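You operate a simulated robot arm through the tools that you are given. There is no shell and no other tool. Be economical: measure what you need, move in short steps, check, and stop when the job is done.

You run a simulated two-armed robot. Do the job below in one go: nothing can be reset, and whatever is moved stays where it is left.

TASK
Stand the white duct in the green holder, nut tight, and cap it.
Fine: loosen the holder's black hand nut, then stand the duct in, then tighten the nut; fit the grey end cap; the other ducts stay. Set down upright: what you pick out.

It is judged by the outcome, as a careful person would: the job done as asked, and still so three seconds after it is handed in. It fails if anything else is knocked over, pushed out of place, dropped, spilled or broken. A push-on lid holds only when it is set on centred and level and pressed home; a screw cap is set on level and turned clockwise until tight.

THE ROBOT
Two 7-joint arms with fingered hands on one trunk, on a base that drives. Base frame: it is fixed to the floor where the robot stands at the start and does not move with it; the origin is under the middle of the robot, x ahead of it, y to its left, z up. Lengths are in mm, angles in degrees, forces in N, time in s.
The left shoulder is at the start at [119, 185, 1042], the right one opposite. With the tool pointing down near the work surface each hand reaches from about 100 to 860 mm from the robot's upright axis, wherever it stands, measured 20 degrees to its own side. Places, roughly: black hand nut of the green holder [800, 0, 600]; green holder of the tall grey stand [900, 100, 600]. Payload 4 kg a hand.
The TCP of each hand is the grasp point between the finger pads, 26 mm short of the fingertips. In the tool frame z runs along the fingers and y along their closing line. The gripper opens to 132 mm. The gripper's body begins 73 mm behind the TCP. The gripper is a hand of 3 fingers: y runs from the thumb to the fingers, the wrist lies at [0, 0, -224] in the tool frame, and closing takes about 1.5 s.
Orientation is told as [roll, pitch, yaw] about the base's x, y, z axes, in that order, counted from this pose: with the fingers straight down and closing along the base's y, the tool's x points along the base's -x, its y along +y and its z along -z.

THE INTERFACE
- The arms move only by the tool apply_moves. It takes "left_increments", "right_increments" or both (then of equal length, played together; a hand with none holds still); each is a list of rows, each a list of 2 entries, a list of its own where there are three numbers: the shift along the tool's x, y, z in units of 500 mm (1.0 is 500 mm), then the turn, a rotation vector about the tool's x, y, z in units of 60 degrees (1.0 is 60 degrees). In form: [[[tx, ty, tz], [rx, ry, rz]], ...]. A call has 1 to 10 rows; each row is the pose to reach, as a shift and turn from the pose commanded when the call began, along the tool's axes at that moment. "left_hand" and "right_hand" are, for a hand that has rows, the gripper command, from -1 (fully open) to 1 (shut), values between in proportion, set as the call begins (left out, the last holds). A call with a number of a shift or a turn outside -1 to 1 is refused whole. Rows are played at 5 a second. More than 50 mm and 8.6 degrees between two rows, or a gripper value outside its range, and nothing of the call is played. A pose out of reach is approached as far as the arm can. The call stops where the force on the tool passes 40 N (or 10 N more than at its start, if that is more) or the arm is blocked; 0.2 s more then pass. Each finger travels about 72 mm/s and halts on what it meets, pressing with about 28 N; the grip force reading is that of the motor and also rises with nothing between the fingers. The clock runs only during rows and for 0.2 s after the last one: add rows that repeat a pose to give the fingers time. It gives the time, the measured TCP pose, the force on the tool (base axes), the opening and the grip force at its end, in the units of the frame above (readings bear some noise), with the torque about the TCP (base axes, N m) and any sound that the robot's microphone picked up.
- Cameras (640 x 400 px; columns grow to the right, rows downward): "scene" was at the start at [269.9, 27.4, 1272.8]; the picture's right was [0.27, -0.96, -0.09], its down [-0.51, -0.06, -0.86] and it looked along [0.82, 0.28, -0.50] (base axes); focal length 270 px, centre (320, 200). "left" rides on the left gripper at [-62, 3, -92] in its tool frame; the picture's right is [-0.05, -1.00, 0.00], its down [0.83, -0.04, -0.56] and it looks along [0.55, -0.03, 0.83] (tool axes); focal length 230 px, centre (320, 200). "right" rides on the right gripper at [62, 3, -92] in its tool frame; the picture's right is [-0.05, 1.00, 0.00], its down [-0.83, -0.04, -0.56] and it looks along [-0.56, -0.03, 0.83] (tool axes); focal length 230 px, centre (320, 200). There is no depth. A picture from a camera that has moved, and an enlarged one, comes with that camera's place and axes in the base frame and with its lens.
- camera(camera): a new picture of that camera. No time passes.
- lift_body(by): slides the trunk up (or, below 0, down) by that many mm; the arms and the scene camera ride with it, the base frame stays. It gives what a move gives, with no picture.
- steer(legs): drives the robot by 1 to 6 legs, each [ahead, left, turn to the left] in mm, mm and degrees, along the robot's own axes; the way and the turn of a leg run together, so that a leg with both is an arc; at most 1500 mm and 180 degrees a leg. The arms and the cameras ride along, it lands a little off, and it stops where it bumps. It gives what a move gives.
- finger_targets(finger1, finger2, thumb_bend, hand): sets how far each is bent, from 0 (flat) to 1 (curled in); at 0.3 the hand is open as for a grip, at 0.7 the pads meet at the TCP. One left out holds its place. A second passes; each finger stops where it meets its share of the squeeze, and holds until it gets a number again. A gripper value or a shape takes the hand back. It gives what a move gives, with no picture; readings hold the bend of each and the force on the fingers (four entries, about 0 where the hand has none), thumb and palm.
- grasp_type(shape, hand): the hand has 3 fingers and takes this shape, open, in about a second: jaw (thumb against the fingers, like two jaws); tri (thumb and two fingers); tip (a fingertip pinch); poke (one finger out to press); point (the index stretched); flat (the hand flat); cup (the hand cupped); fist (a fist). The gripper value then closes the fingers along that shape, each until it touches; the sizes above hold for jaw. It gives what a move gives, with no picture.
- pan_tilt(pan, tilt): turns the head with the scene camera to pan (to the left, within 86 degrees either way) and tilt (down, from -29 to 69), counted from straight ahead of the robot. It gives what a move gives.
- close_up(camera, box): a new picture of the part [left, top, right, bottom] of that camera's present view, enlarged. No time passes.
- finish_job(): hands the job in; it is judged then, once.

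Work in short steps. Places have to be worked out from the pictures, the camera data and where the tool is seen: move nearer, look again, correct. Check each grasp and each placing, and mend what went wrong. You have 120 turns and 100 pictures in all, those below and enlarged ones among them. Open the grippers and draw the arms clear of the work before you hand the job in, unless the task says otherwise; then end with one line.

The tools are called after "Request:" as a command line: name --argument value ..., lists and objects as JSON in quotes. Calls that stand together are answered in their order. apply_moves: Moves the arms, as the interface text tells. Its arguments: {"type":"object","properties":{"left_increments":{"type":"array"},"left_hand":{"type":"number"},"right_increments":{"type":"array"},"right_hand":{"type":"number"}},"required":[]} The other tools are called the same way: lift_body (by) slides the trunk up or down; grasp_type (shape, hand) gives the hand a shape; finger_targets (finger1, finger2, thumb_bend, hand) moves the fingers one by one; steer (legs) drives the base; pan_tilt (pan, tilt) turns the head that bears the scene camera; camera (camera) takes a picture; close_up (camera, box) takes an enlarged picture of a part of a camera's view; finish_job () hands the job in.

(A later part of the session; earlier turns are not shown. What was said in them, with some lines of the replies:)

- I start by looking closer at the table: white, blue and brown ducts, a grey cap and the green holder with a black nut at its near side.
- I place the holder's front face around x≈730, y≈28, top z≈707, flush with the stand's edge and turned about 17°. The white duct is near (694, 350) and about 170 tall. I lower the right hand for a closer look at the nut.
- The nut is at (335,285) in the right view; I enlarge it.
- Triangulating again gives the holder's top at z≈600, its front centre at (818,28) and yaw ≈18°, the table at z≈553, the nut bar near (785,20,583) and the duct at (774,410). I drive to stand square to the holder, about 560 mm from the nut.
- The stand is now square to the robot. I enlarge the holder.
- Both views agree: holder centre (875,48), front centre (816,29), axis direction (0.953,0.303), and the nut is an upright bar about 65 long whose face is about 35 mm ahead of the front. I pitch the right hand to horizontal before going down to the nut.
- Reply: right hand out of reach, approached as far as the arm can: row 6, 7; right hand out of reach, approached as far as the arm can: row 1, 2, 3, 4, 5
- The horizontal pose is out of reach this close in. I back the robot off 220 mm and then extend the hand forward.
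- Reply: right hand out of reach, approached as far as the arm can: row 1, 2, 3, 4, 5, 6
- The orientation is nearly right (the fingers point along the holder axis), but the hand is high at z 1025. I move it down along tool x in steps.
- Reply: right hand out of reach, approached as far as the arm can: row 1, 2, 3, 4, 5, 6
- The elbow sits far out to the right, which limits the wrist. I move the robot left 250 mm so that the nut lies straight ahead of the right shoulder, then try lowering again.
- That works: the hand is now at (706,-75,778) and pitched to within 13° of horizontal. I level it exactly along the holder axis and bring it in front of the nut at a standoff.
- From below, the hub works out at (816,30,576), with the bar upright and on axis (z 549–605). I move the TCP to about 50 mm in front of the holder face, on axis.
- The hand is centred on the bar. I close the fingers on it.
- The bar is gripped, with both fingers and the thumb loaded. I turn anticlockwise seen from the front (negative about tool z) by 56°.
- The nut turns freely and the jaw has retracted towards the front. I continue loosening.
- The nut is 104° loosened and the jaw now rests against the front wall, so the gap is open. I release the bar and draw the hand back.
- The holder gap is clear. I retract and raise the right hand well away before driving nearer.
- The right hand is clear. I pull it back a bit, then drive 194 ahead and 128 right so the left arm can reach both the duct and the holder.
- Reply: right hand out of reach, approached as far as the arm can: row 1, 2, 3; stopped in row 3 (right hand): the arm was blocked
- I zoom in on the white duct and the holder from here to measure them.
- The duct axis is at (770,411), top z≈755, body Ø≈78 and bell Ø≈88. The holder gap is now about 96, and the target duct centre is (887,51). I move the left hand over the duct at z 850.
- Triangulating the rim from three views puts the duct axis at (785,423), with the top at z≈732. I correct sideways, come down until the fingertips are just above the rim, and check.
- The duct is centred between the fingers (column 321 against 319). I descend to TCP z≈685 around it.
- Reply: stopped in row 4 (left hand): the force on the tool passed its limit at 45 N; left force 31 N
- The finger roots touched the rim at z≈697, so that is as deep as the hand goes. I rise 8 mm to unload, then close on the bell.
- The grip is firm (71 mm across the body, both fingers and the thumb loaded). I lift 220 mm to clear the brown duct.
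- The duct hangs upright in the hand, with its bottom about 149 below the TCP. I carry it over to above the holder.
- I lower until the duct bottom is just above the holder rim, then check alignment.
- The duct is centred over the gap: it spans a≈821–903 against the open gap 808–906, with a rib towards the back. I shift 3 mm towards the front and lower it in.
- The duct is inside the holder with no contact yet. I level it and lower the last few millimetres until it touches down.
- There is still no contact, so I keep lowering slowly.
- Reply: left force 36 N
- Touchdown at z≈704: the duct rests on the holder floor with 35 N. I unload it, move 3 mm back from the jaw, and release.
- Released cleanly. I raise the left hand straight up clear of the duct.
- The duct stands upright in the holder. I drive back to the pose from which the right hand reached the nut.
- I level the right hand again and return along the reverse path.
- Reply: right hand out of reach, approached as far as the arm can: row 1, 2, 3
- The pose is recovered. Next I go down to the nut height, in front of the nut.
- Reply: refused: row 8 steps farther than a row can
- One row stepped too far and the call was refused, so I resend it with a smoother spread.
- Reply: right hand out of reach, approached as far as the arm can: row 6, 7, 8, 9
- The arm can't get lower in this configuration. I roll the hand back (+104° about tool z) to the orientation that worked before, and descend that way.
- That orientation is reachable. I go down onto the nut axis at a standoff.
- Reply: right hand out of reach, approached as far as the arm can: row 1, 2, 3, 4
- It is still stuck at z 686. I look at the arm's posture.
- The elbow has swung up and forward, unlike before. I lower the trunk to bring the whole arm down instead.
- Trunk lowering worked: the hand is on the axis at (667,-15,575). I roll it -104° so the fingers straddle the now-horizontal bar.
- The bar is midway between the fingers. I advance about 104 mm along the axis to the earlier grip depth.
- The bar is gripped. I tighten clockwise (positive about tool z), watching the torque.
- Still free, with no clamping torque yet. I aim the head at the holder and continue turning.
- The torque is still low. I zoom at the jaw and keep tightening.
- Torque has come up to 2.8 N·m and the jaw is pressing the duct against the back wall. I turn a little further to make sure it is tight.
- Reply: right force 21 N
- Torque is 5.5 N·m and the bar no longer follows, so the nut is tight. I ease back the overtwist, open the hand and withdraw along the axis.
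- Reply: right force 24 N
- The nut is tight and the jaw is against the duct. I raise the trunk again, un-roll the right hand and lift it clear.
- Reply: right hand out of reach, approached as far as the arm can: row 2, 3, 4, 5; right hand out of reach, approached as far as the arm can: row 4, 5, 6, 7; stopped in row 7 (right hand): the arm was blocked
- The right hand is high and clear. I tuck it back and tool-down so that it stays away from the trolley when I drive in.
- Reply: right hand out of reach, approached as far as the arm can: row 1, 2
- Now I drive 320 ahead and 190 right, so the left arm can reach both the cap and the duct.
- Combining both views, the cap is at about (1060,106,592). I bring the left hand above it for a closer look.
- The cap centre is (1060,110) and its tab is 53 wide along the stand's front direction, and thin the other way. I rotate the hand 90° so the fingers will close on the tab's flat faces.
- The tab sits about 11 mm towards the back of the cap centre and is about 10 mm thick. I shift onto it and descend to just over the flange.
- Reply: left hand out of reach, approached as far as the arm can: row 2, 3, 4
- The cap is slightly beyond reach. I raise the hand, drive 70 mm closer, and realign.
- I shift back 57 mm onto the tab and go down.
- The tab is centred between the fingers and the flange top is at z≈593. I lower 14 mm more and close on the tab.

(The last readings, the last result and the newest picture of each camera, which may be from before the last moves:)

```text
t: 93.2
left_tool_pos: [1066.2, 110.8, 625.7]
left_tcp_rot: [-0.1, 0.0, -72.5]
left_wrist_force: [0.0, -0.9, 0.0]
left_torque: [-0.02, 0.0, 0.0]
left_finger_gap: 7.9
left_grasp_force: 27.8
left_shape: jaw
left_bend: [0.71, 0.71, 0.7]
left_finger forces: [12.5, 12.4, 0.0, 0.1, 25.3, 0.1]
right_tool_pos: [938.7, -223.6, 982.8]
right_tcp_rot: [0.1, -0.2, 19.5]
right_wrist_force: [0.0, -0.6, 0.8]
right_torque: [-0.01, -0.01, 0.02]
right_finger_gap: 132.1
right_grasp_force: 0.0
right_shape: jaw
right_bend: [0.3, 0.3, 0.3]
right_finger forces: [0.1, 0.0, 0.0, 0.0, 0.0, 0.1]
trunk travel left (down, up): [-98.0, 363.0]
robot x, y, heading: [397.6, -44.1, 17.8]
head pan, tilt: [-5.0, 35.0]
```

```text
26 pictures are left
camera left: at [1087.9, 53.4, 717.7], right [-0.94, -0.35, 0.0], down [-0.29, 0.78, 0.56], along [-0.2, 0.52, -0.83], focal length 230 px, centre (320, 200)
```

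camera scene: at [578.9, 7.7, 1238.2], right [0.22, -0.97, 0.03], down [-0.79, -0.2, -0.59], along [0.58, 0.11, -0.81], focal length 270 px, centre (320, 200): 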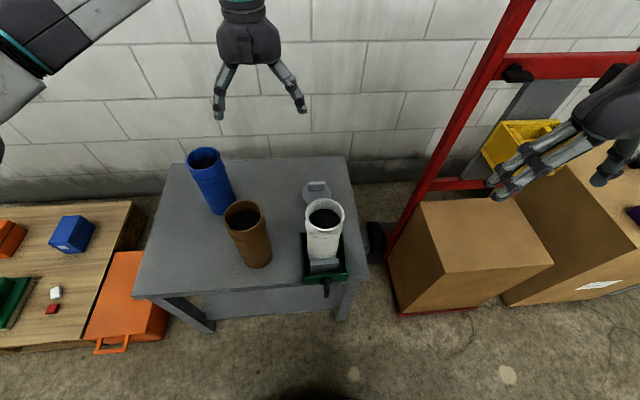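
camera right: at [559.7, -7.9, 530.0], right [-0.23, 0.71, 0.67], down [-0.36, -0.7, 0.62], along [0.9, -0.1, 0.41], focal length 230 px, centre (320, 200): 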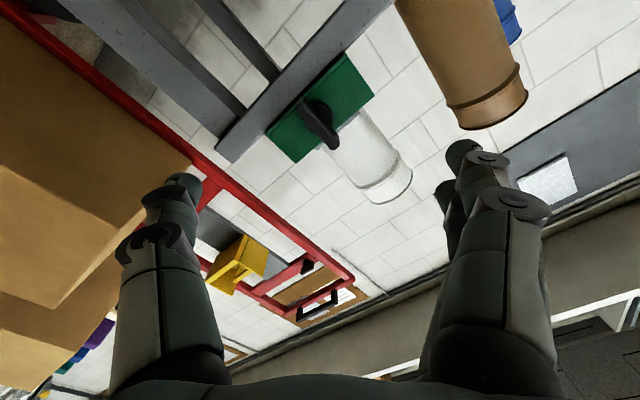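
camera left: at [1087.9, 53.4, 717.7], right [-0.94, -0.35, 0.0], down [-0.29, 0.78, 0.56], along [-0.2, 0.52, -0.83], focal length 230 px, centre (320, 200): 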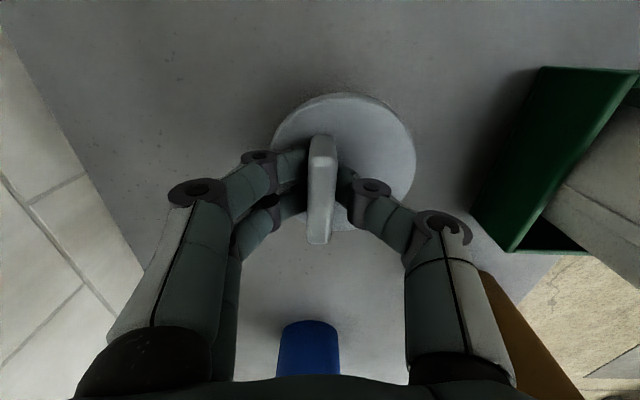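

The cap tab is gripped (7.9 mm, all three fingers loaded). The cap centre is about 11 mm forward of the TCP. I lift it 215 mm.

Request:
apply_moves --left_increments '[[[0, 0, -0.03], [0, 0, 0]], [[0, 0, -0.1], [0, 0, 0]], [[0, 0, -0.19], [0, 0, 0]], [[0, 0, -0.28], [0, 0, 0]], [[0, 0, -0.36], [0, 0, 0]], [[0, 0, -0.43], [0, 0, 0]]]'

Request:
apply_moves --left_increments '[[[0.001, -0.07, 0], [0, 0, 0]], [[0.002, -0.14, 0], [0, 0, 0]], [[0.003, -0.21, 0], [0, 0, 0]], [[0.005, -0.28, 0], [0, 0, 0]], [[0.006, -0.348, 0], [0, 0, 0]]]'

Request:
camera --camera "left"

Request:
camera --camera "scene"

```text
t: 94.6
left_tool_pos: [1066.3, 110.9, 842.2]
left_tcp_rot: [0.0, 0.1, -72.4]
left_wrist_force: [-0.9, 0.3, -0.4]
left_torque: [0.02, -0.01, 0.0]
left_finger_gap: 7.9
left_grasp_force: 27.9
left_shape: jaw
left_bend: [0.71, 0.71, 0.7]
left_finger forces: [12.4, 12.3, 0.0, 0.0, 25.5, 0.1]
right_tool_pos: [938.6, -223.6, 983.7]
right_tcp_rot: [0.2, -0.2, 19.6]
right_wrist_force: [0.5, 0.6, 0.2]
right_torque: [0.03, 0.01, -0.01]
right_finger_gap: 132.2
right_grasp_force: 0.1
right_shape: jaw
right_bend: [0.3, 0.3, 0.3]
right_finger forces: [0.0, 0.1, 0.0, 0.0, 0.1, 0.0]
trunk travel left (down, up): [-98.0, 363.0]
robot x, y, heading: [398.1, -45.2, 17.5]
head pan, tilt: [-5.0, 35.0]
```

```text
t: 95.8
left_tool_pos: [900.8, 60.1, 838.4]
left_tcp_rot: [0.1, 0.2, -72.3]
left_wrist_force: [-0.3, -0.6, -0.4]
left_torque: [-0.03, 0.0, -0.04]
left_finger_gap: 7.9
left_grasp_force: 27.9
left_shape: jaw
left_bend: [0.71, 0.71, 0.7]
left_finger forces: [12.5, 12.5, 0.0, 0.0, 25.4, 0.0]
right_tool_pos: [938.3, -223.8, 983.8]
right_tcp_rot: [0.1, -0.3, 19.6]
right_wrist_force: [0.0, -0.6, 0.6]
right_torque: [0.03, 0.0, -0.01]
right_finger_gap: 132.0
right_grasp_force: 0.0
right_shape: jaw
right_bend: [0.3, 0.3, 0.3]
right_finger forces: [0.0, 0.0, 0.0, 0.1, 0.1, 0.1]
trunk travel left (down, up): [-98.0, 363.0]
robot x, y, heading: [397.7, -42.2, 17.4]
head pan, tilt: [-5.0, 35.0]
```

```text
25 pictures are left
camera left: at [921.5, 2.9, 932.1], right [-0.94, -0.35, 0.0], down [-0.29, 0.78, 0.56], along [-0.2, 0.52, -0.83], focal length 230 px, centre (320, 200)
```

left: 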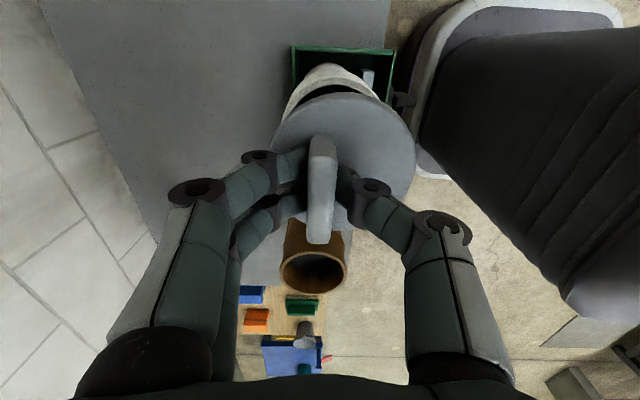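

```text
24 pictures are left
camera scene: at [645.7, 29.2, 1238.3], right [0.22, -0.97, 0.03], down [-0.79, -0.2, -0.59], along [0.58, 0.11, -0.81], focal length 270 px, centre (320, 200)
```

scene: 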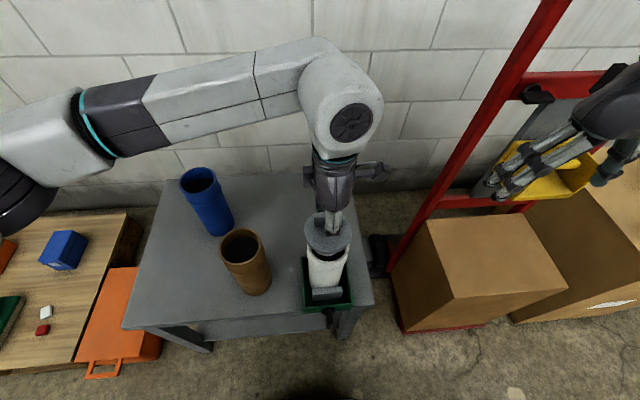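

The cap hovers above the duct. I zoom in on both views for alignment.

Request:
close_up --camera "left" --box '[260, 40, 430, 250]'

Request:
close_up --camera "scene" --box '[280, 190, 380, 310]'

```text
1.90 times, centred on (345, 145) of left
camera zoom: at [921.5, 2.9, 932.1], right [-0.94, -0.35, 0.0], down [-0.29, 0.78, 0.56], along [-0.2, 0.52, -0.83], focal length 438 px, centre (272, 305)
```

zoom: 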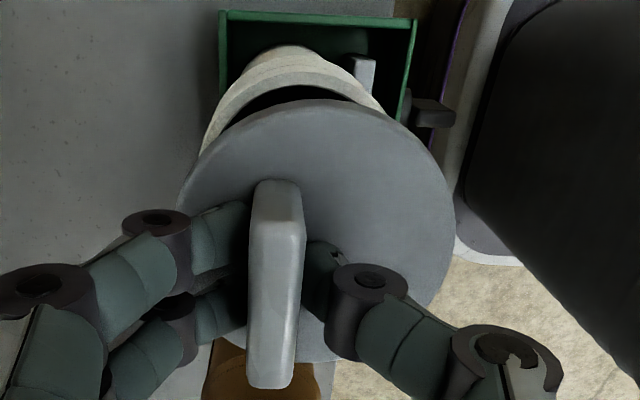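

```text
3.33 times, centred on (330, 250) of scene
camera zoom: at [645.7, 29.2, 1238.3], right [0.22, -0.97, 0.03], down [-0.79, -0.2, -0.59], along [0.58, 0.11, -0.81], focal length 900 px, centre (287, 33)
```

zoom: 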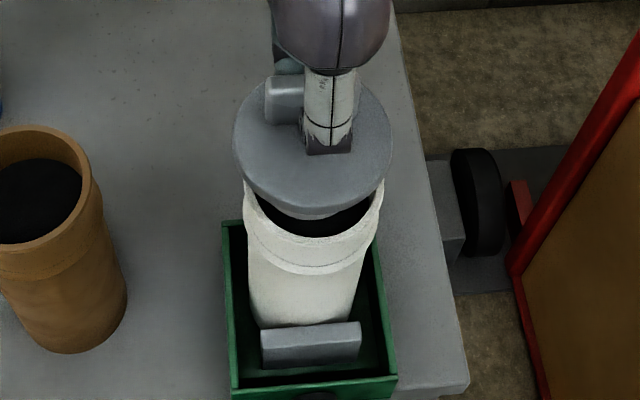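

From both views the cap is aligned front-to-back but about 3 mm left of the duct. I shift 3 mm right and lower gently to start the spigot in.

Request:
apply_moves --left_increments '[[[-0.006, 0.001, 0], [0, 0, 0]], [[-0.006, 0.001, 0.016], [0, 0, 0]], [[-0.006, 0.001, 0.032], [0, 0, 0]], [[-0.006, 0.001, 0.048], [0, 0, 0]]]'

Request:
close_up --camera "scene" --box '[280, 190, 380, 310]'

Request:
close_up --camera "left" --box '[260, 40, 430, 250]'

```text
t: 96.8
left_tool_pos: [901.8, 57.4, 814.1]
left_tcp_rot: [0.0, 0.0, -72.3]
left_wrist_force: [0.8, -0.1, -0.8]
left_torque: [-0.02, 0.01, -0.03]
left_finger_gap: 7.8
left_grasp_force: 28.0
left_shape: jaw
left_bend: [0.71, 0.71, 0.7]
left_finger forces: [12.5, 12.5, 0.0, 0.0, 25.6, 0.0]
right_tool_pos: [939.9, -225.0, 983.1]
right_tcp_rot: [0.2, -0.3, 19.5]
right_wrist_force: [0.1, 1.2, -0.5]
right_torque: [0.01, -0.02, 0.01]
right_finger_gap: 131.9
right_grasp_force: 0.0
right_shape: jaw
right_bend: [0.3, 0.3, 0.3]
right_finger forces: [0.1, 0.1, 0.1, 0.1, 0.1, 0.0]
trunk travel left (down, up): [-98.0, 363.0]
robot x, y, heading: [400.3, -44.1, 17.7]
head pan, tilt: [-5.0, 35.0]
```

```text
3.33 times, centred on (330, 250) of scene
camera zoom: at [646.2, 29.4, 1238.2], right [0.22, -0.97, 0.03], down [-0.79, -0.2, -0.59], along [0.58, 0.11, -0.81], focal length 900 px, centre (287, 33)
```

zoom: 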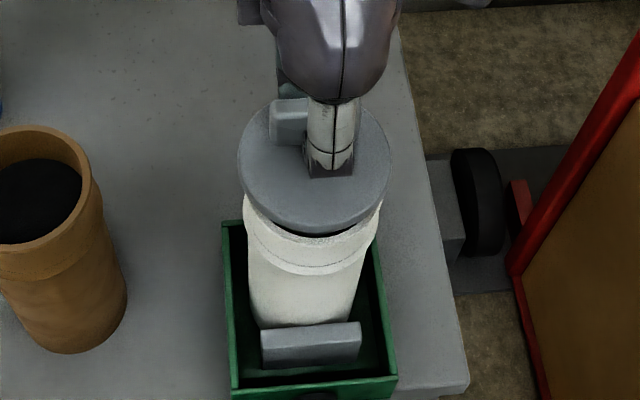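

```text
1.90 times, centred on (345, 145) of left
camera zoom: at [922.5, 0.4, 907.8], right [-0.94, -0.35, 0.0], down [-0.29, 0.78, 0.56], along [-0.2, 0.52, -0.83], focal length 438 px, centre (272, 305)
```

zoom: 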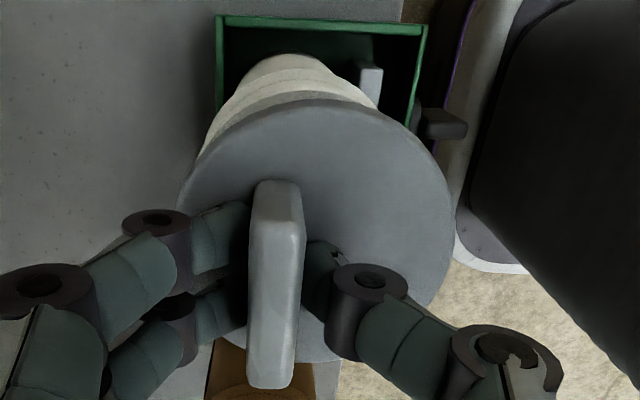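

The alignment is good and no contact force shows. I continue lowering.

Request:
apply_moves --left_increments '[[[0, 0, 0.01], [0, 0, 0]], [[0, 0, 0.02], [0, 0, 0]], [[0, 0, 0.03], [0, 0, 0]]]'

Request:
close_up --camera "scene" --box '[280, 190, 380, 310]'

```text
t: 97.6
left_tool_pos: [900.7, 58.3, 798.8]
left_tcp_rot: [0.0, 0.1, -72.4]
left_wrist_force: [0.5, 0.6, -0.9]
left_torque: [0.0, -0.02, -0.06]
left_finger_gap: 7.8
left_grasp_force: 28.5
left_shape: jaw
left_bend: [0.71, 0.71, 0.7]
left_finger forces: [12.5, 12.6, 0.0, 0.0, 25.5, 0.0]
right_tool_pos: [939.1, -224.2, 982.7]
right_tcp_rot: [0.1, -0.4, 19.5]
right_wrist_force: [0.0, -0.1, 0.4]
right_torque: [0.01, 0.02, 0.0]
right_finger_gap: 132.4
right_grasp_force: 0.2
right_shape: jaw
right_bend: [0.3, 0.3, 0.3]
right_finger forces: [0.0, 0.0, 0.1, 0.2, 0.1, 0.0]
trunk travel left (down, up): [-98.0, 363.0]
robot x, y, heading: [397.1, -43.5, 17.7]
head pan, tilt: [-5.0, 35.0]
```

```text
3.33 times, centred on (330, 250) of scene
camera zoom: at [646.2, 29.3, 1238.2], right [0.22, -0.97, 0.03], down [-0.79, -0.2, -0.59], along [0.58, 0.11, -0.81], focal length 900 px, centre (287, 33)
```

zoom: 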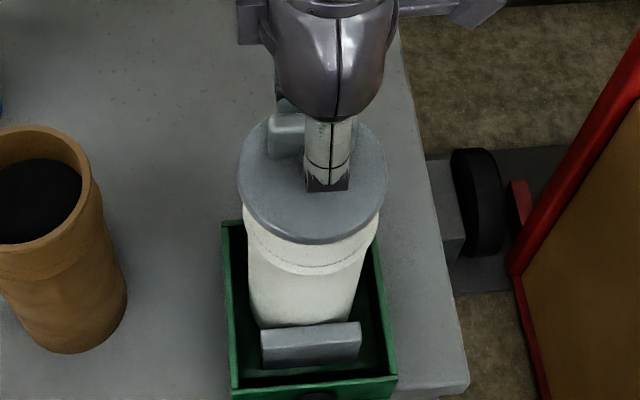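

Still free, with the flange close to the rim. I lower further until it meets resistance.

Request:
apply_moves --left_increments '[[[0, 0, 0.008], [0, 0, 0]], [[0, 0, 0.016], [0, 0, 0]], [[0, 0, 0.024], [0, 0, 0]], [[0, 0, 0.03], [0, 0, 0]]]'

Request:
close_up --camera "scene" --box '[280, 190, 380, 310]'

```text
t: 98.7
left_tool_pos: [902.6, 55.8, 792.0]
left_tcp_rot: [0.3, -0.5, -72.3]
left_wrist_force: [-3.7, 2.9, 25.5]
left_torque: [0.13, 0.32, 0.0]
left_finger_gap: 9.4
left_grasp_force: 27.8
left_shape: jaw
left_bend: [0.71, 0.72, 0.7]
left_finger forces: [15.3, 18.1, 0.0, 0.1, 48.1, 0.0]
right_tool_pos: [937.9, -222.2, 982.4]
right_tcp_rot: [0.1, -0.3, 19.5]
right_wrist_force: [1.1, -0.4, -0.7]
right_torque: [0.01, 0.01, 0.02]
right_finger_gap: 132.0
right_grasp_force: 0.0
right_shape: jaw
right_bend: [0.3, 0.3, 0.3]
right_finger forces: [0.0, 0.0, 0.0, 0.1, 0.0, 0.0]
trunk travel left (down, up): [-98.0, 363.0]
robot x, y, heading: [402.2, -41.8, 18.0]
head pan, tilt: [-5.0, 35.0]
stopped in row 4 (left hand): the force on the tool passed its limit at 41 N (the readings are from after the stop); the commanded pose is now the measured one
```

```text
3.33 times, centred on (330, 250) of scene
camera zoom: at [644.9, 29.5, 1238.5], right [0.22, -0.97, 0.03], down [-0.79, -0.2, -0.59], along [0.58, 0.11, -0.81], focal length 900 px, centre (287, 33)
```

zoom: 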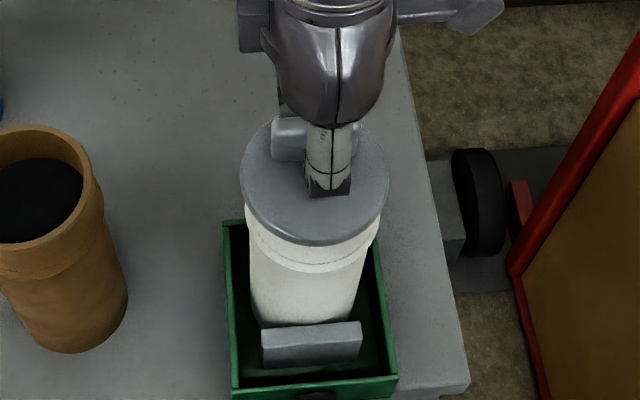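

Contact at z≈792 with 41 N. I check from both views how far it is seated.

Request:
close_up --camera "scene" --box '[300, 220, 350, 280]'

Request:
close_up --camera "left" --box '[260, 40, 430, 250]'

```text
6.67 times, centred on (325, 250) of scene
camera zoom: at [644.9, 29.5, 1238.5], right [0.22, -0.97, 0.03], down [-0.79, -0.2, -0.59], along [0.58, 0.11, -0.81], focal length 1799 px, centre (287, -133)
```

zoom: 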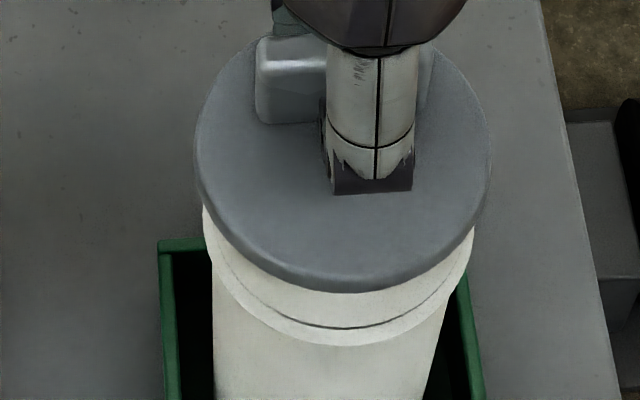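

```text
1.90 times, centred on (345, 145) of left
camera zoom: at [922.4, 0.7, 886.1], right [-0.94, -0.35, -0.01], down [-0.3, 0.78, 0.55], along [-0.19, 0.51, -0.84], focal length 438 px, centre (272, 305)
```

zoom: 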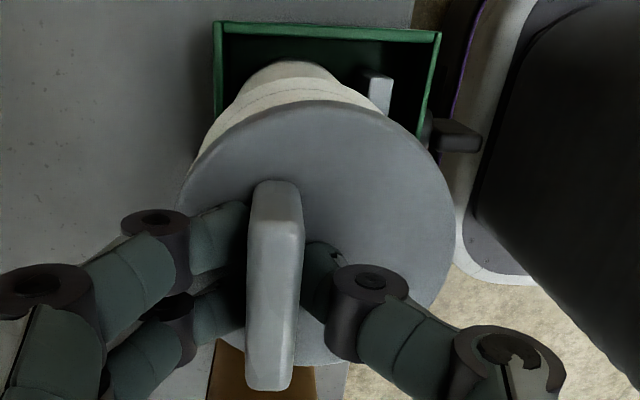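

It looks level and close to the rim. I press down further to drive it home and listen for a click.

Request:
apply_moves --left_increments '[[[0, 0, 0.008], [0, 0, 0]], [[0, 0, 0.016], [0, 0, 0]], [[0, 0, 0.024], [0, 0, 0]]]'

Request:
apply_moves --left_increments '[[[0, 0, 0.008], [0, 0, 0]], [[0, 0, 0.016], [0, 0, 0]], [[0, 0, 0.024], [0, 0, 0]]]'

Request:
close_up --camera "scene" --box '[300, 220, 350, 280]'

```text
t: 99.1
left_tool_pos: [903.6, 57.4, 793.1]
left_tcp_rot: [0.5, -0.8, -72.3]
left_wrist_force: [-6.1, 1.8, 28.2]
left_torque: [0.17, 0.38, 0.0]
left_finger_gap: 10.0
left_grasp_force: 27.9
left_shape: jaw
left_bend: [0.71, 0.72, 0.7]
left_finger forces: [14.6, 19.2, 0.0, 0.0, 50.9, 0.0]
right_tool_pos: [937.7, -223.4, 983.4]
right_tcp_rot: [0.1, -0.3, 19.5]
right_wrist_force: [1.1, 0.1, -0.6]
right_torque: [-0.01, 0.03, 0.01]
right_finger_gap: 132.1
right_grasp_force: 0.1
right_shape: jaw
right_bend: [0.3, 0.3, 0.3]
right_finger forces: [0.0, 0.1, 0.0, 0.0, 0.0, 0.1]
trunk travel left (down, up): [-98.0, 363.0]
robot x, y, heading: [402.3, -42.4, 17.8]
head pan, tilt: [-5.0, 35.0]
stopped in row 2 (left hand): the force on the tool passed its limit at 44 N (the readings are from after the stop); the commanded pose is now the measured one
```

```text
t: 99.5
left_tool_pos: [904.2, 56.1, 793.0]
left_tcp_rot: [0.6, -1.1, -72.3]
left_wrist_force: [-5.0, 2.1, 29.5]
left_torque: [0.2, 0.45, -0.01]
left_finger_gap: 10.2
left_grasp_force: 28.7
left_shape: jaw
left_bend: [0.71, 0.72, 0.7]
left_finger forces: [13.8, 19.9, 0.0, 0.0, 52.5, 0.1]
right_tool_pos: [938.6, -221.7, 983.7]
right_tcp_rot: [0.0, -0.3, 19.6]
right_wrist_force: [1.0, 0.1, 0.0]
right_torque: [0.01, 0.05, -0.01]
right_finger_gap: 132.1
right_grasp_force: 0.0
right_shape: jaw
right_bend: [0.3, 0.3, 0.3]
right_finger forces: [0.0, 0.1, 0.1, 0.0, 0.1, 0.1]
trunk travel left (down, up): [-98.0, 363.0]
robot x, y, heading: [400.8, -39.4, 17.5]
head pan, tilt: [-5.0, 35.0]
stopped in row 2 (left hand): the force on the tool passed its limit at 43 N (the readings are from after the stop); the commanded pose is now the measured one
```

```text
6.67 times, centred on (325, 250) of scene
camera zoom: at [645.0, 29.9, 1238.2], right [0.22, -0.97, 0.03], down [-0.79, -0.2, -0.59], along [0.58, 0.11, -0.81], focal length 1799 px, centre (287, -133)
```

zoom: 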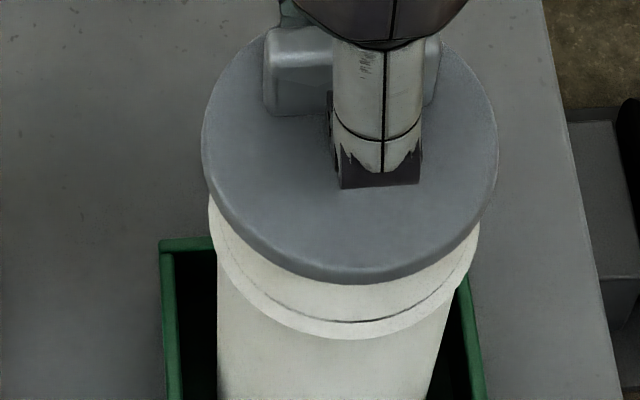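

The push through the off-centre tab is beginning to tilt things, so I release the tab and rise, then look.

Request:
apply_moves --left_increments '[[[0, 0, 0], [0, 0, 0]], [[0, 0, 0], [0, 0, 0]], [[0, 0, 0], [0, 0, 0]], [[0, 0, 0], [0, 0, 0]], [[0, 0, -0.03], [0, 0, 0]], [[0, 0, -0.1], [0, 0, 0]], [[0, 0, -0.16], [0, 0, 0]]]' --left_hand -1

Request:
camera --camera "left"

Request:
close_up --camera "scene" --box '[290, 200, 370, 310]'

```text
t: 100.0
left_tool_pos: [906.0, 56.3, 789.8]
left_tcp_rot: [0.5, -1.1, -72.2]
left_wrist_force: [-0.2, -0.9, -0.7]
left_torque: [-0.02, 0.03, 0.01]
left_finger_gap: 131.9
left_grasp_force: 0.1
left_shape: jaw
left_bend: [0.3, 0.3, 0.3]
left_finger forces: [0.0, 0.0, 0.0, 0.0, 0.0, 0.1]
right_tool_pos: [939.9, -224.2, 979.4]
right_tcp_rot: [0.0, 0.0, 19.5]
right_wrist_force: [0.9, -0.5, 0.0]
right_torque: [0.02, 0.05, 0.0]
right_finger_gap: 131.9
right_grasp_force: 0.0
right_shape: jaw
right_bend: [0.3, 0.3, 0.3]
right_finger forces: [0.0, 0.1, 0.1, 0.1, 0.1, 0.0]
trunk travel left (down, up): [-98.0, 363.0]
robot x, y, heading: [397.8, -44.3, 17.6]
head pan, tilt: [-5.0, 35.0]
stopped in row 2 (left hand): the force on the tool passed its limit at 51 N (the readings are from after the stop); the commanded pose is now the measured one
```

```text
14 pictures are left
camera left: at [926.7, 0.3, 884.0], right [-0.94, -0.35, -0.01], down [-0.3, 0.79, 0.54], along [-0.18, 0.51, -0.84], focal length 230 px, centre (320, 200)
```

left: 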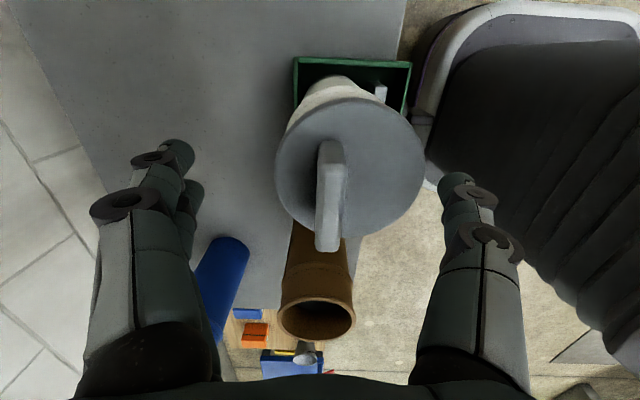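

```text
3.64 times, centred on (330, 255) of scene
camera zoom: at [648.1, 30.0, 1236.4], right [0.22, -0.97, 0.03], down [-0.79, -0.2, -0.58], along [0.57, 0.11, -0.81], focal length 982 px, centre (284, 0)
```

zoom: 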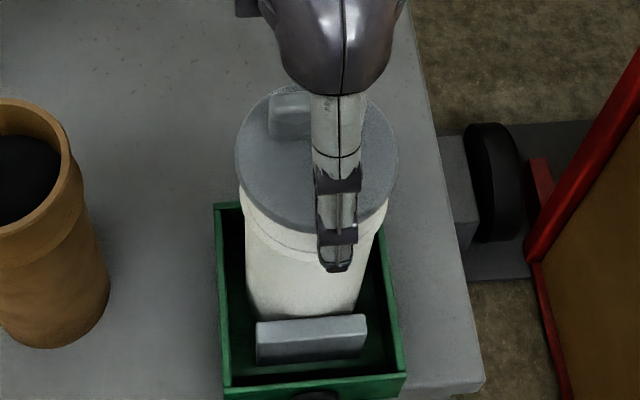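

The hand is released. The cap looks level, sitting on the duct. I rise, re-centre over the cap (14 mm forward) and set the fingers about 56 mm apart, so that the thumb and fingers press evenly on the flange either side of the tab.

Request:
apply_moves --left_increments '[[[0, 0, -0.04], [0.02, -0.002, 0]], [[0, 0, -0.09], [0.02, -0.002, 0]]]'

Request:
apply_moves --left_increments '[[[0.006, -0.028, 0], [0, 0, 0]], [[0.006, -0.028, 0], [0, 0, 0]], [[0.006, -0.028, 0], [0, 0, 0]], [[0.006, -0.028, 0], [0, 0, 0]], [[0.006, -0.028, 0], [0, 0, 0]], [[0.006, -0.028, 0], [0, 0, 0]]]' --left_hand 0.15

Request:
camera --camera "left"

```text
t: 100.6
left_tool_pos: [906.4, 57.0, 839.1]
left_tcp_rot: [-0.3, -1.3, -72.3]
left_wrist_force: [0.3, 0.1, -0.8]
left_torque: [-0.02, -0.01, -0.03]
left_finger_gap: 131.8
left_grasp_force: 0.0
left_shape: jaw
left_bend: [0.3, 0.3, 0.3]
left_finger forces: [0.0, 0.1, 0.0, 0.0, 0.0, 0.0]
right_tool_pos: [939.0, -223.4, 982.6]
right_tcp_rot: [0.1, -0.2, 19.6]
right_wrist_force: [0.1, -0.6, -0.3]
right_torque: [-0.02, 0.02, 0.0]
right_finger_gap: 131.9
right_grasp_force: 0.1
right_shape: jaw
right_bend: [0.3, 0.3, 0.3]
right_finger forces: [0.0, 0.0, 0.0, 0.1, 0.1, 0.1]
trunk travel left (down, up): [-98.0, 363.0]
robot x, y, heading: [398.9, -43.0, 17.8]
head pan, tilt: [-5.0, 35.0]
```

```text
t: 102.0
left_tool_pos: [889.4, 55.9, 839.8]
left_tcp_rot: [-0.4, -1.3, -72.3]
left_wrist_force: [-0.4, 0.2, -0.4]
left_torque: [0.0, -0.02, 0.0]
left_finger_gap: 56.4
left_grasp_force: 0.0
left_shape: jaw
left_bend: [0.73, 0.73, 0.7]
left_finger forces: [0.0, 0.0, 0.1, 0.0, 0.0, 0.0]
right_tool_pos: [938.4, -222.7, 982.9]
right_tcp_rot: [0.0, -0.2, 19.6]
right_wrist_force: [0.1, -0.5, 0.8]
right_torque: [-0.02, 0.01, 0.0]
right_finger_gap: 132.1
right_grasp_force: 0.1
right_shape: jaw
right_bend: [0.3, 0.3, 0.3]
right_finger forces: [0.1, 0.1, 0.0, 0.0, 0.0, 0.0]
trunk travel left (down, up): [-98.0, 363.0]
robot x, y, heading: [399.6, -39.0, 17.6]
head pan, tilt: [-5.0, 35.0]
```

```text
12 pictures are left
camera left: at [911.8, 0.5, 933.9], right [-0.94, -0.35, 0.01], down [-0.29, 0.79, 0.54], along [-0.2, 0.5, -0.84], focal length 230 px, centre (320, 200)
```

left: 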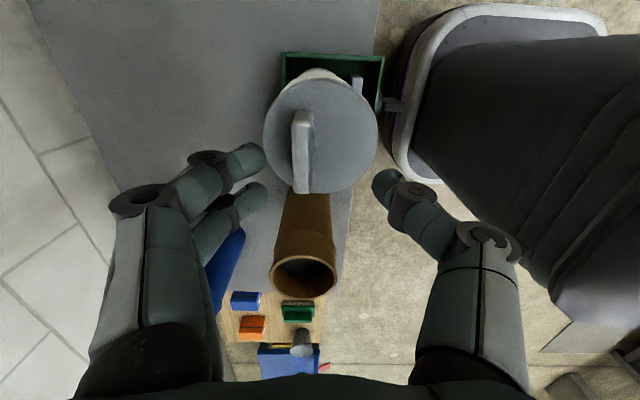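

The cap is centred between the finger tips. I level the hand (1.3° off about its y axis) and press down on the flange.

Request:
apply_moves --left_increments '[[[0, 0, 0.03], [-0.007, 0.022, 0]], [[0, 0, 0.06], [-0.007, 0.022, 0]], [[0, 0, 0.085], [-0.007, 0.022, 0]], [[0, 0, 0.1], [-0.007, 0.022, 0]], [[0, 0, 0.112], [-0.007, 0.022, 0]], [[0, 0, 0.124], [-0.007, 0.022, 0]], [[0, 0, 0.136], [-0.007, 0.022, 0]], [[0, 0, 0.148], [-0.007, 0.022, 0]]]'

```text
t: 103.2
left_tool_pos: [892.2, 52.9, 791.7]
left_tcp_rot: [0.4, -0.6, -72.2]
left_wrist_force: [-2.3, 4.2, 28.6]
left_torque: [0.18, 0.39, -0.06]
left_finger_gap: 57.9
left_grasp_force: 0.0
left_shape: jaw
left_bend: [0.74, 0.75, 0.7]
left_finger forces: [5.3, 7.4, 0.1, 0.0, 15.9, 0.1]
right_tool_pos: [938.9, -223.7, 983.3]
right_tcp_rot: [0.0, -0.3, 19.7]
right_wrist_force: [0.8, -0.1, 0.3]
right_torque: [-0.03, 0.0, 0.0]
right_finger_gap: 131.6
right_grasp_force: 0.0
right_shape: jaw
right_bend: [0.3, 0.3, 0.3]
right_finger forces: [0.0, 0.1, 0.0, 0.0, 0.0, 0.0]
trunk travel left (down, up): [-98.0, 363.0]
robot x, y, heading: [400.5, -39.8, 17.7]
head pan, tilt: [-5.0, 35.0]
stopped in row 6 (left hand): the force on the tool passed its limit at 46 N (the readings are from after the stop); the commanded pose is now the measured one
```

The fingertips rest on the flange at about 766, which may still be a few millimetres proud. I press harder in small steps by lowering the trunk 3 mm while the arm holds.

Request:
lift_body --by -3

```text
t: 103.6
left_tool_pos: [893.6, 52.9, 792.9]
left_tcp_rot: [0.3, -0.8, -72.1]
left_wrist_force: [-3.5, 2.3, 22.1]
left_torque: [0.09, 0.33, -0.07]
left_finger_gap: 57.1
left_grasp_force: 0.0
left_shape: jaw
left_bend: [0.74, 0.74, 0.7]
left_finger forces: [3.8, 5.7, 0.0, 0.0, 12.4, 0.0]
right_tool_pos: [937.1, -222.1, 980.2]
right_tcp_rot: [0.1, -0.1, 19.7]
right_wrist_force: [-0.5, -0.5, -0.1]
right_torque: [-0.02, -0.01, 0.04]
right_finger_gap: 132.1
right_grasp_force: 0.2
right_shape: jaw
right_bend: [0.3, 0.3, 0.3]
right_finger forces: [0.1, 0.0, 0.0, 0.0, 0.0, 0.0]
trunk travel left (down, up): [-97.0, 365.0]
robot x, y, heading: [399.4, -45.9, 17.6]
head pan, tilt: [-5.0, 35.0]
stopped: the force on the tool passed its limit at 46 N (the readings are from after the stop); the commanded pose is now the measured one
```

Force limits apply here too. I lift the hand off and back away to get a low side view of the cap's seating.

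Request:
apply_moves --left_increments '[[[0, 0, -0.08], [0, 0.013, 0]], [[0, 0, -0.17], [0, 0.013, 0]], [[0, 0, -0.26], [0, 0.013, 0]]]'

Request:
steer --legs '[[-300, 0, 0]]'

Request:
pan_tilt --pan -5 --tilt 25

Request:
camera --camera "scene"

```text
t: 104.4
left_tool_pos: [890.6, 53.7, 919.2]
left_tcp_rot: [0.3, 0.2, -72.2]
left_wrist_force: [0.2, -0.6, -0.2]
left_torque: [0.03, 0.01, -0.01]
left_finger_gap: 56.2
left_grasp_force: 0.1
left_shape: jaw
left_bend: [0.73, 0.73, 0.7]
left_finger forces: [0.0, 0.0, 0.0, 0.0, 0.0, 0.0]
right_tool_pos: [938.5, -222.4, 980.7]
right_tcp_rot: [0.1, -0.3, 19.7]
right_wrist_force: [-0.1, -1.0, 0.1]
right_torque: [0.02, 0.03, -0.03]
right_finger_gap: 132.2
right_grasp_force: 0.1
right_shape: jaw
right_bend: [0.3, 0.3, 0.3]
right_finger forces: [0.0, 0.0, 0.0, 0.0, 0.0, 0.0]
trunk travel left (down, up): [-97.0, 365.0]
robot x, y, heading: [395.8, -41.9, 17.7]
head pan, tilt: [-5.0, 35.0]
```

```text
t: 106.5
left_tool_pos: [608.0, -37.1, 918.5]
left_tcp_rot: [0.3, 0.2, -72.2]
left_wrist_force: [-0.7, -0.1, 0.4]
left_torque: [0.0, 0.0, 0.03]
left_finger_gap: 56.1
left_grasp_force: 0.0
left_shape: jaw
left_bend: [0.73, 0.73, 0.7]
left_finger forces: [0.0, 0.0, 0.0, 0.0, 0.0, 0.0]
right_tool_pos: [656.8, -312.4, 980.8]
right_tcp_rot: [0.2, -0.1, 19.8]
right_wrist_force: [0.3, 0.1, -0.2]
right_torque: [-0.03, -0.04, 0.01]
right_finger_gap: 131.8
right_grasp_force: 0.1
right_shape: jaw
right_bend: [0.3, 0.3, 0.3]
right_finger forces: [0.0, 0.1, 0.0, 0.0, 0.1, 0.0]
trunk travel left (down, up): [-97.0, 365.0]
robot x, y, heading: [116.8, -130.7, 17.9]
head pan, tilt: [-5.0, 35.0]
```

```text
t: 107.2
left_tool_pos: [608.0, -35.4, 917.9]
left_tcp_rot: [0.4, 0.2, -72.1]
left_wrist_force: [0.5, -0.2, -0.2]
left_torque: [0.01, 0.02, 0.04]
left_finger_gap: 55.9
left_grasp_force: 0.1
left_shape: jaw
left_bend: [0.73, 0.73, 0.7]
left_finger forces: [0.1, 0.0, 0.0, 0.0, 0.1, 0.1]
right_tool_pos: [657.3, -311.5, 980.3]
right_tcp_rot: [0.2, 0.1, 19.8]
right_wrist_force: [0.0, 0.0, -0.4]
right_torque: [0.01, -0.01, 0.01]
right_finger_gap: 132.0
right_grasp_force: 0.1
right_shape: jaw
right_bend: [0.3, 0.3, 0.3]
right_finger forces: [0.0, 0.1, 0.1, 0.0, 0.1, 0.0]
trunk travel left (down, up): [-97.0, 365.0]
robot x, y, heading: [118.9, -135.8, 18.0]
head pan, tilt: [-5.0, 25.0]
```

```text
11 pictures are left
camera scene: at [373.6, -57.0, 1249.0], right [0.23, -0.97, 0.03], down [-0.68, -0.18, -0.71], along [0.7, 0.14, -0.7], focal length 270 px, centre (320, 200)
```

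scene: 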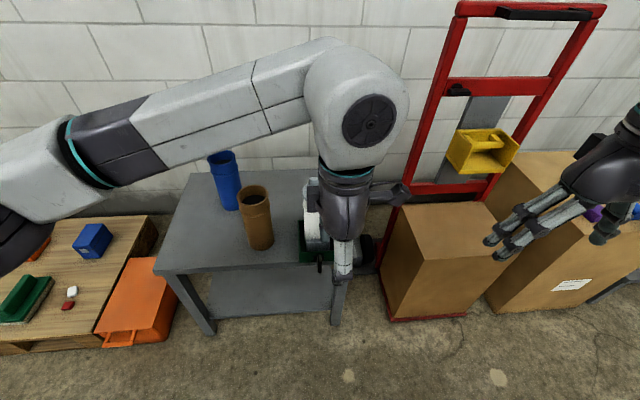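

The left hand blocks the view. I move it left 220 mm, lower the trunk for a flatter angle, and zoom.

Request:
apply_moves --left_increments '[[[0.09, 0, 0], [0, 0, 0]], [[0.18, 0, 0], [0, 0, 0]], [[0.27, 0, 0], [0, 0, 0]], [[0.36, 0, 0], [0, 0, 0]], [[0.44, 0, 0], [0, 0, 0]]]'

Request:
lift_body --by -94

Request:
close_up --camera "scene" --box '[280, 130, 360, 240]'

```text
t: 108.4
left_tool_pos: [540.4, 176.0, 919.5]
left_tcp_rot: [0.5, 0.1, -72.2]
left_wrist_force: [-0.1, -0.5, 0.0]
left_torque: [-0.01, -0.04, -0.01]
left_finger_gap: 55.9
left_grasp_force: 0.1
left_shape: jaw
left_bend: [0.73, 0.73, 0.7]
left_finger forces: [0.0, 0.0, 0.0, 0.0, 0.0, 0.0]
right_tool_pos: [656.1, -310.9, 981.8]
right_tcp_rot: [0.1, -0.2, 19.8]
right_wrist_force: [0.2, 1.2, -0.3]
right_torque: [0.0, 0.0, 0.0]
right_finger_gap: 132.0
right_grasp_force: 0.1
right_shape: jaw
right_bend: [0.3, 0.3, 0.3]
right_finger forces: [0.0, 0.1, 0.0, 0.1, 0.0, 0.0]
trunk travel left (down, up): [-97.0, 365.0]
robot x, y, heading: [114.8, -134.2, 17.9]
head pan, tilt: [-5.0, 25.0]
```

```text
t: 109.7
left_tool_pos: [539.9, 173.4, 826.8]
left_tcp_rot: [0.5, 0.2, -72.1]
left_wrist_force: [-0.2, -0.4, 0.4]
left_torque: [0.01, 0.0, 0.0]
left_finger_gap: 55.9
left_grasp_force: 0.1
left_shape: jaw
left_bend: [0.73, 0.73, 0.7]
left_finger forces: [0.0, 0.1, 0.0, 0.0, 0.1, 0.1]
right_tool_pos: [656.2, -311.8, 887.8]
right_tcp_rot: [0.3, -0.2, 19.8]
right_wrist_force: [-0.3, -0.7, 1.3]
right_torque: [0.02, -0.02, 0.01]
right_finger_gap: 131.9
right_grasp_force: 0.1
right_shape: jaw
right_bend: [0.3, 0.3, 0.3]
right_finger forces: [0.1, 0.0, 0.1, 0.0, 0.0, 0.1]
trunk travel left (down, up): [-3.0, 459.0]
robot x, y, heading: [118.5, -130.8, 17.6]
head pan, tilt: [-5.0, 25.0]
```

```text
3.64 times, centred on (320, 185) of scene
camera zoom: at [460.6, -28.9, 1090.0], right [0.23, -0.97, 0.04], down [-0.79, -0.22, -0.57], along [0.56, 0.1, -0.82], focal length 982 px, centre (320, 254)
```

zoom: 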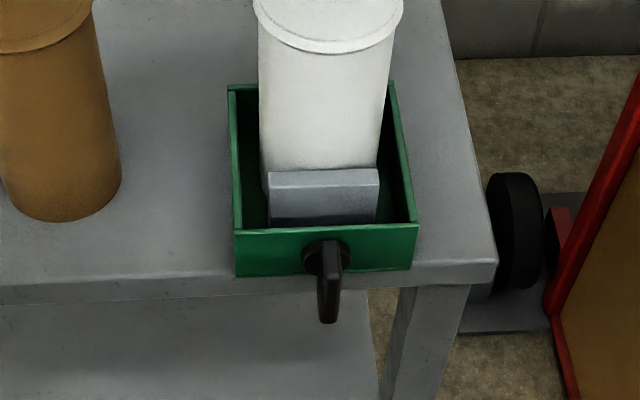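

The cap is higher in the frame, so I zoom there.

Request:
close_up --camera "scene" --box '[285, 80, 365, 160]'

```text
5.00 times, centred on (325, 120) of scene
camera zoom: at [460.6, -28.9, 1090.0], right [0.23, -0.97, 0.04], down [-0.79, -0.22, -0.57], along [0.56, 0.1, -0.82], focal length 1350 px, centre (295, 600)
```

zoom: 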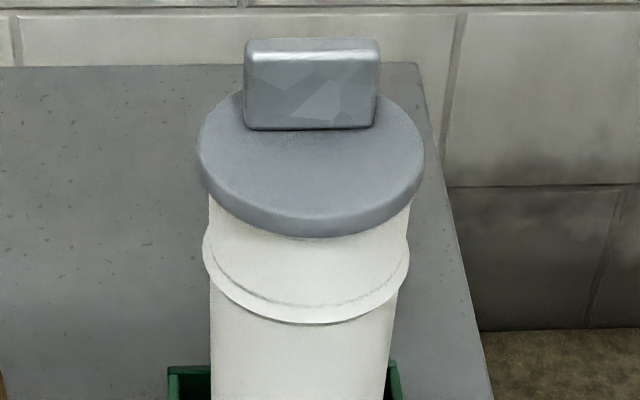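

From the side, the flange bottom meets the duct rim: flange-to-ridge distance is about 41 mm, against the rim-to-ridge 40–43 mm measured before capping. The cap is level and seated. I open the left hand, raise the trunk and take a last overall look.

Request:
apply_moves --left_increments '[[[0, -0.04, -0.05], [0, 0, 0]], [[0, -0.08, -0.1], [0, 0, 0]], [[0, -0.08, -0.1], [0, 0, 0]], [[0, -0.08, -0.1], [0, 0, 0]]]' --left_hand -1

Request:
lift_body --by 94

Request:
camera --camera "scene"

Request:
close_up --camera "scene" --box '[270, 150, 370, 290]'

```text
t: 110.7
left_tool_pos: [503.6, 160.0, 876.0]
left_tcp_rot: [0.4, 0.3, -72.1]
left_wrist_force: [-0.3, 0.2, 1.1]
left_torque: [0.0, -0.01, -0.01]
left_finger_gap: 132.2
left_grasp_force: 0.0
left_shape: jaw
left_bend: [0.3, 0.3, 0.3]
left_finger forces: [0.0, 0.0, 0.0, 0.0, 0.0, 0.1]
right_tool_pos: [656.6, -311.6, 887.2]
right_tcp_rot: [0.2, -0.1, 19.8]
right_wrist_force: [-0.6, -1.1, 0.3]
right_torque: [-0.02, 0.01, -0.03]
right_finger_gap: 131.9
right_grasp_force: 0.0
right_shape: jaw
right_bend: [0.3, 0.3, 0.3]
right_finger forces: [0.1, 0.0, 0.0, 0.0, 0.0, 0.0]
trunk travel left (down, up): [-3.0, 459.0]
robot x, y, heading: [118.8, -129.3, 18.0]
head pan, tilt: [-5.0, 25.0]
```

```text
t: 111.9
left_tool_pos: [503.8, 161.4, 967.2]
left_tcp_rot: [0.3, 0.2, -72.1]
left_wrist_force: [0.0, -0.1, -0.6]
left_torque: [-0.03, 0.0, 0.02]
left_finger_gap: 131.4
left_grasp_force: 0.0
left_shape: jaw
left_bend: [0.3, 0.3, 0.3]
left_finger forces: [0.0, 0.1, 0.0, 0.0, 0.1, 0.1]
right_tool_pos: [657.9, -311.6, 979.6]
right_tcp_rot: [0.2, 0.0, 19.9]
right_wrist_force: [1.1, -0.4, 0.1]
right_torque: [-0.03, 0.02, 0.0]
right_finger_gap: 131.9
right_grasp_force: 0.0
right_shape: jaw
right_bend: [0.3, 0.3, 0.3]
right_finger forces: [0.0, 0.0, 0.0, 0.0, 0.0, 0.0]
trunk travel left (down, up): [-97.0, 365.0]
robot x, y, heading: [116.9, -131.7, 17.9]
head pan, tilt: [-5.0, 25.0]
```

```text
8 pictures are left
camera scene: at [374.7, -56.6, 1248.4], right [0.23, -0.97, 0.03], down [-0.68, -0.18, -0.71], along [0.7, 0.14, -0.7], focal length 270 px, centre (320, 200)
```

scene: 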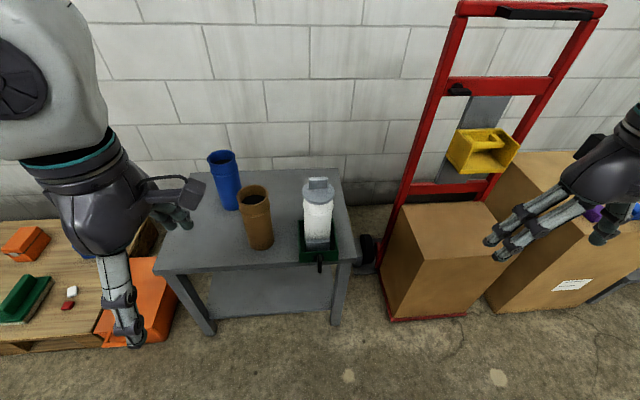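

```text
2.86 times, centred on (320, 220) of scene
camera zoom: at [374.7, -56.6, 1248.4], right [0.23, -0.97, 0.03], down [-0.68, -0.18, -0.71], along [0.7, 0.14, -0.7], focal length 771 px, centre (320, 143)
```

zoom: 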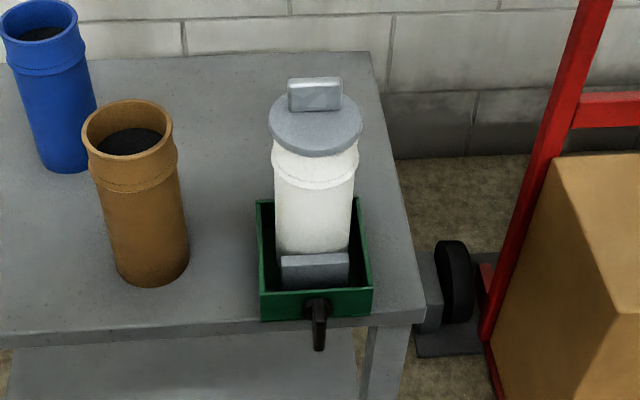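

The last look shows the white duct upright in the holder, clamped by the jaw, with the cap flush and level. The blue and brown ducts are untouched, and both hands are open and clear, so I hand it in.

Request:
finish_job

```text
The job is handed in.
```

The white duct stands in the green holder with the nut tightened to about 5.5 N·m. The grey cap is pressed on level and looks flush with the rim, though I heard no click. The other ducts were not moved.
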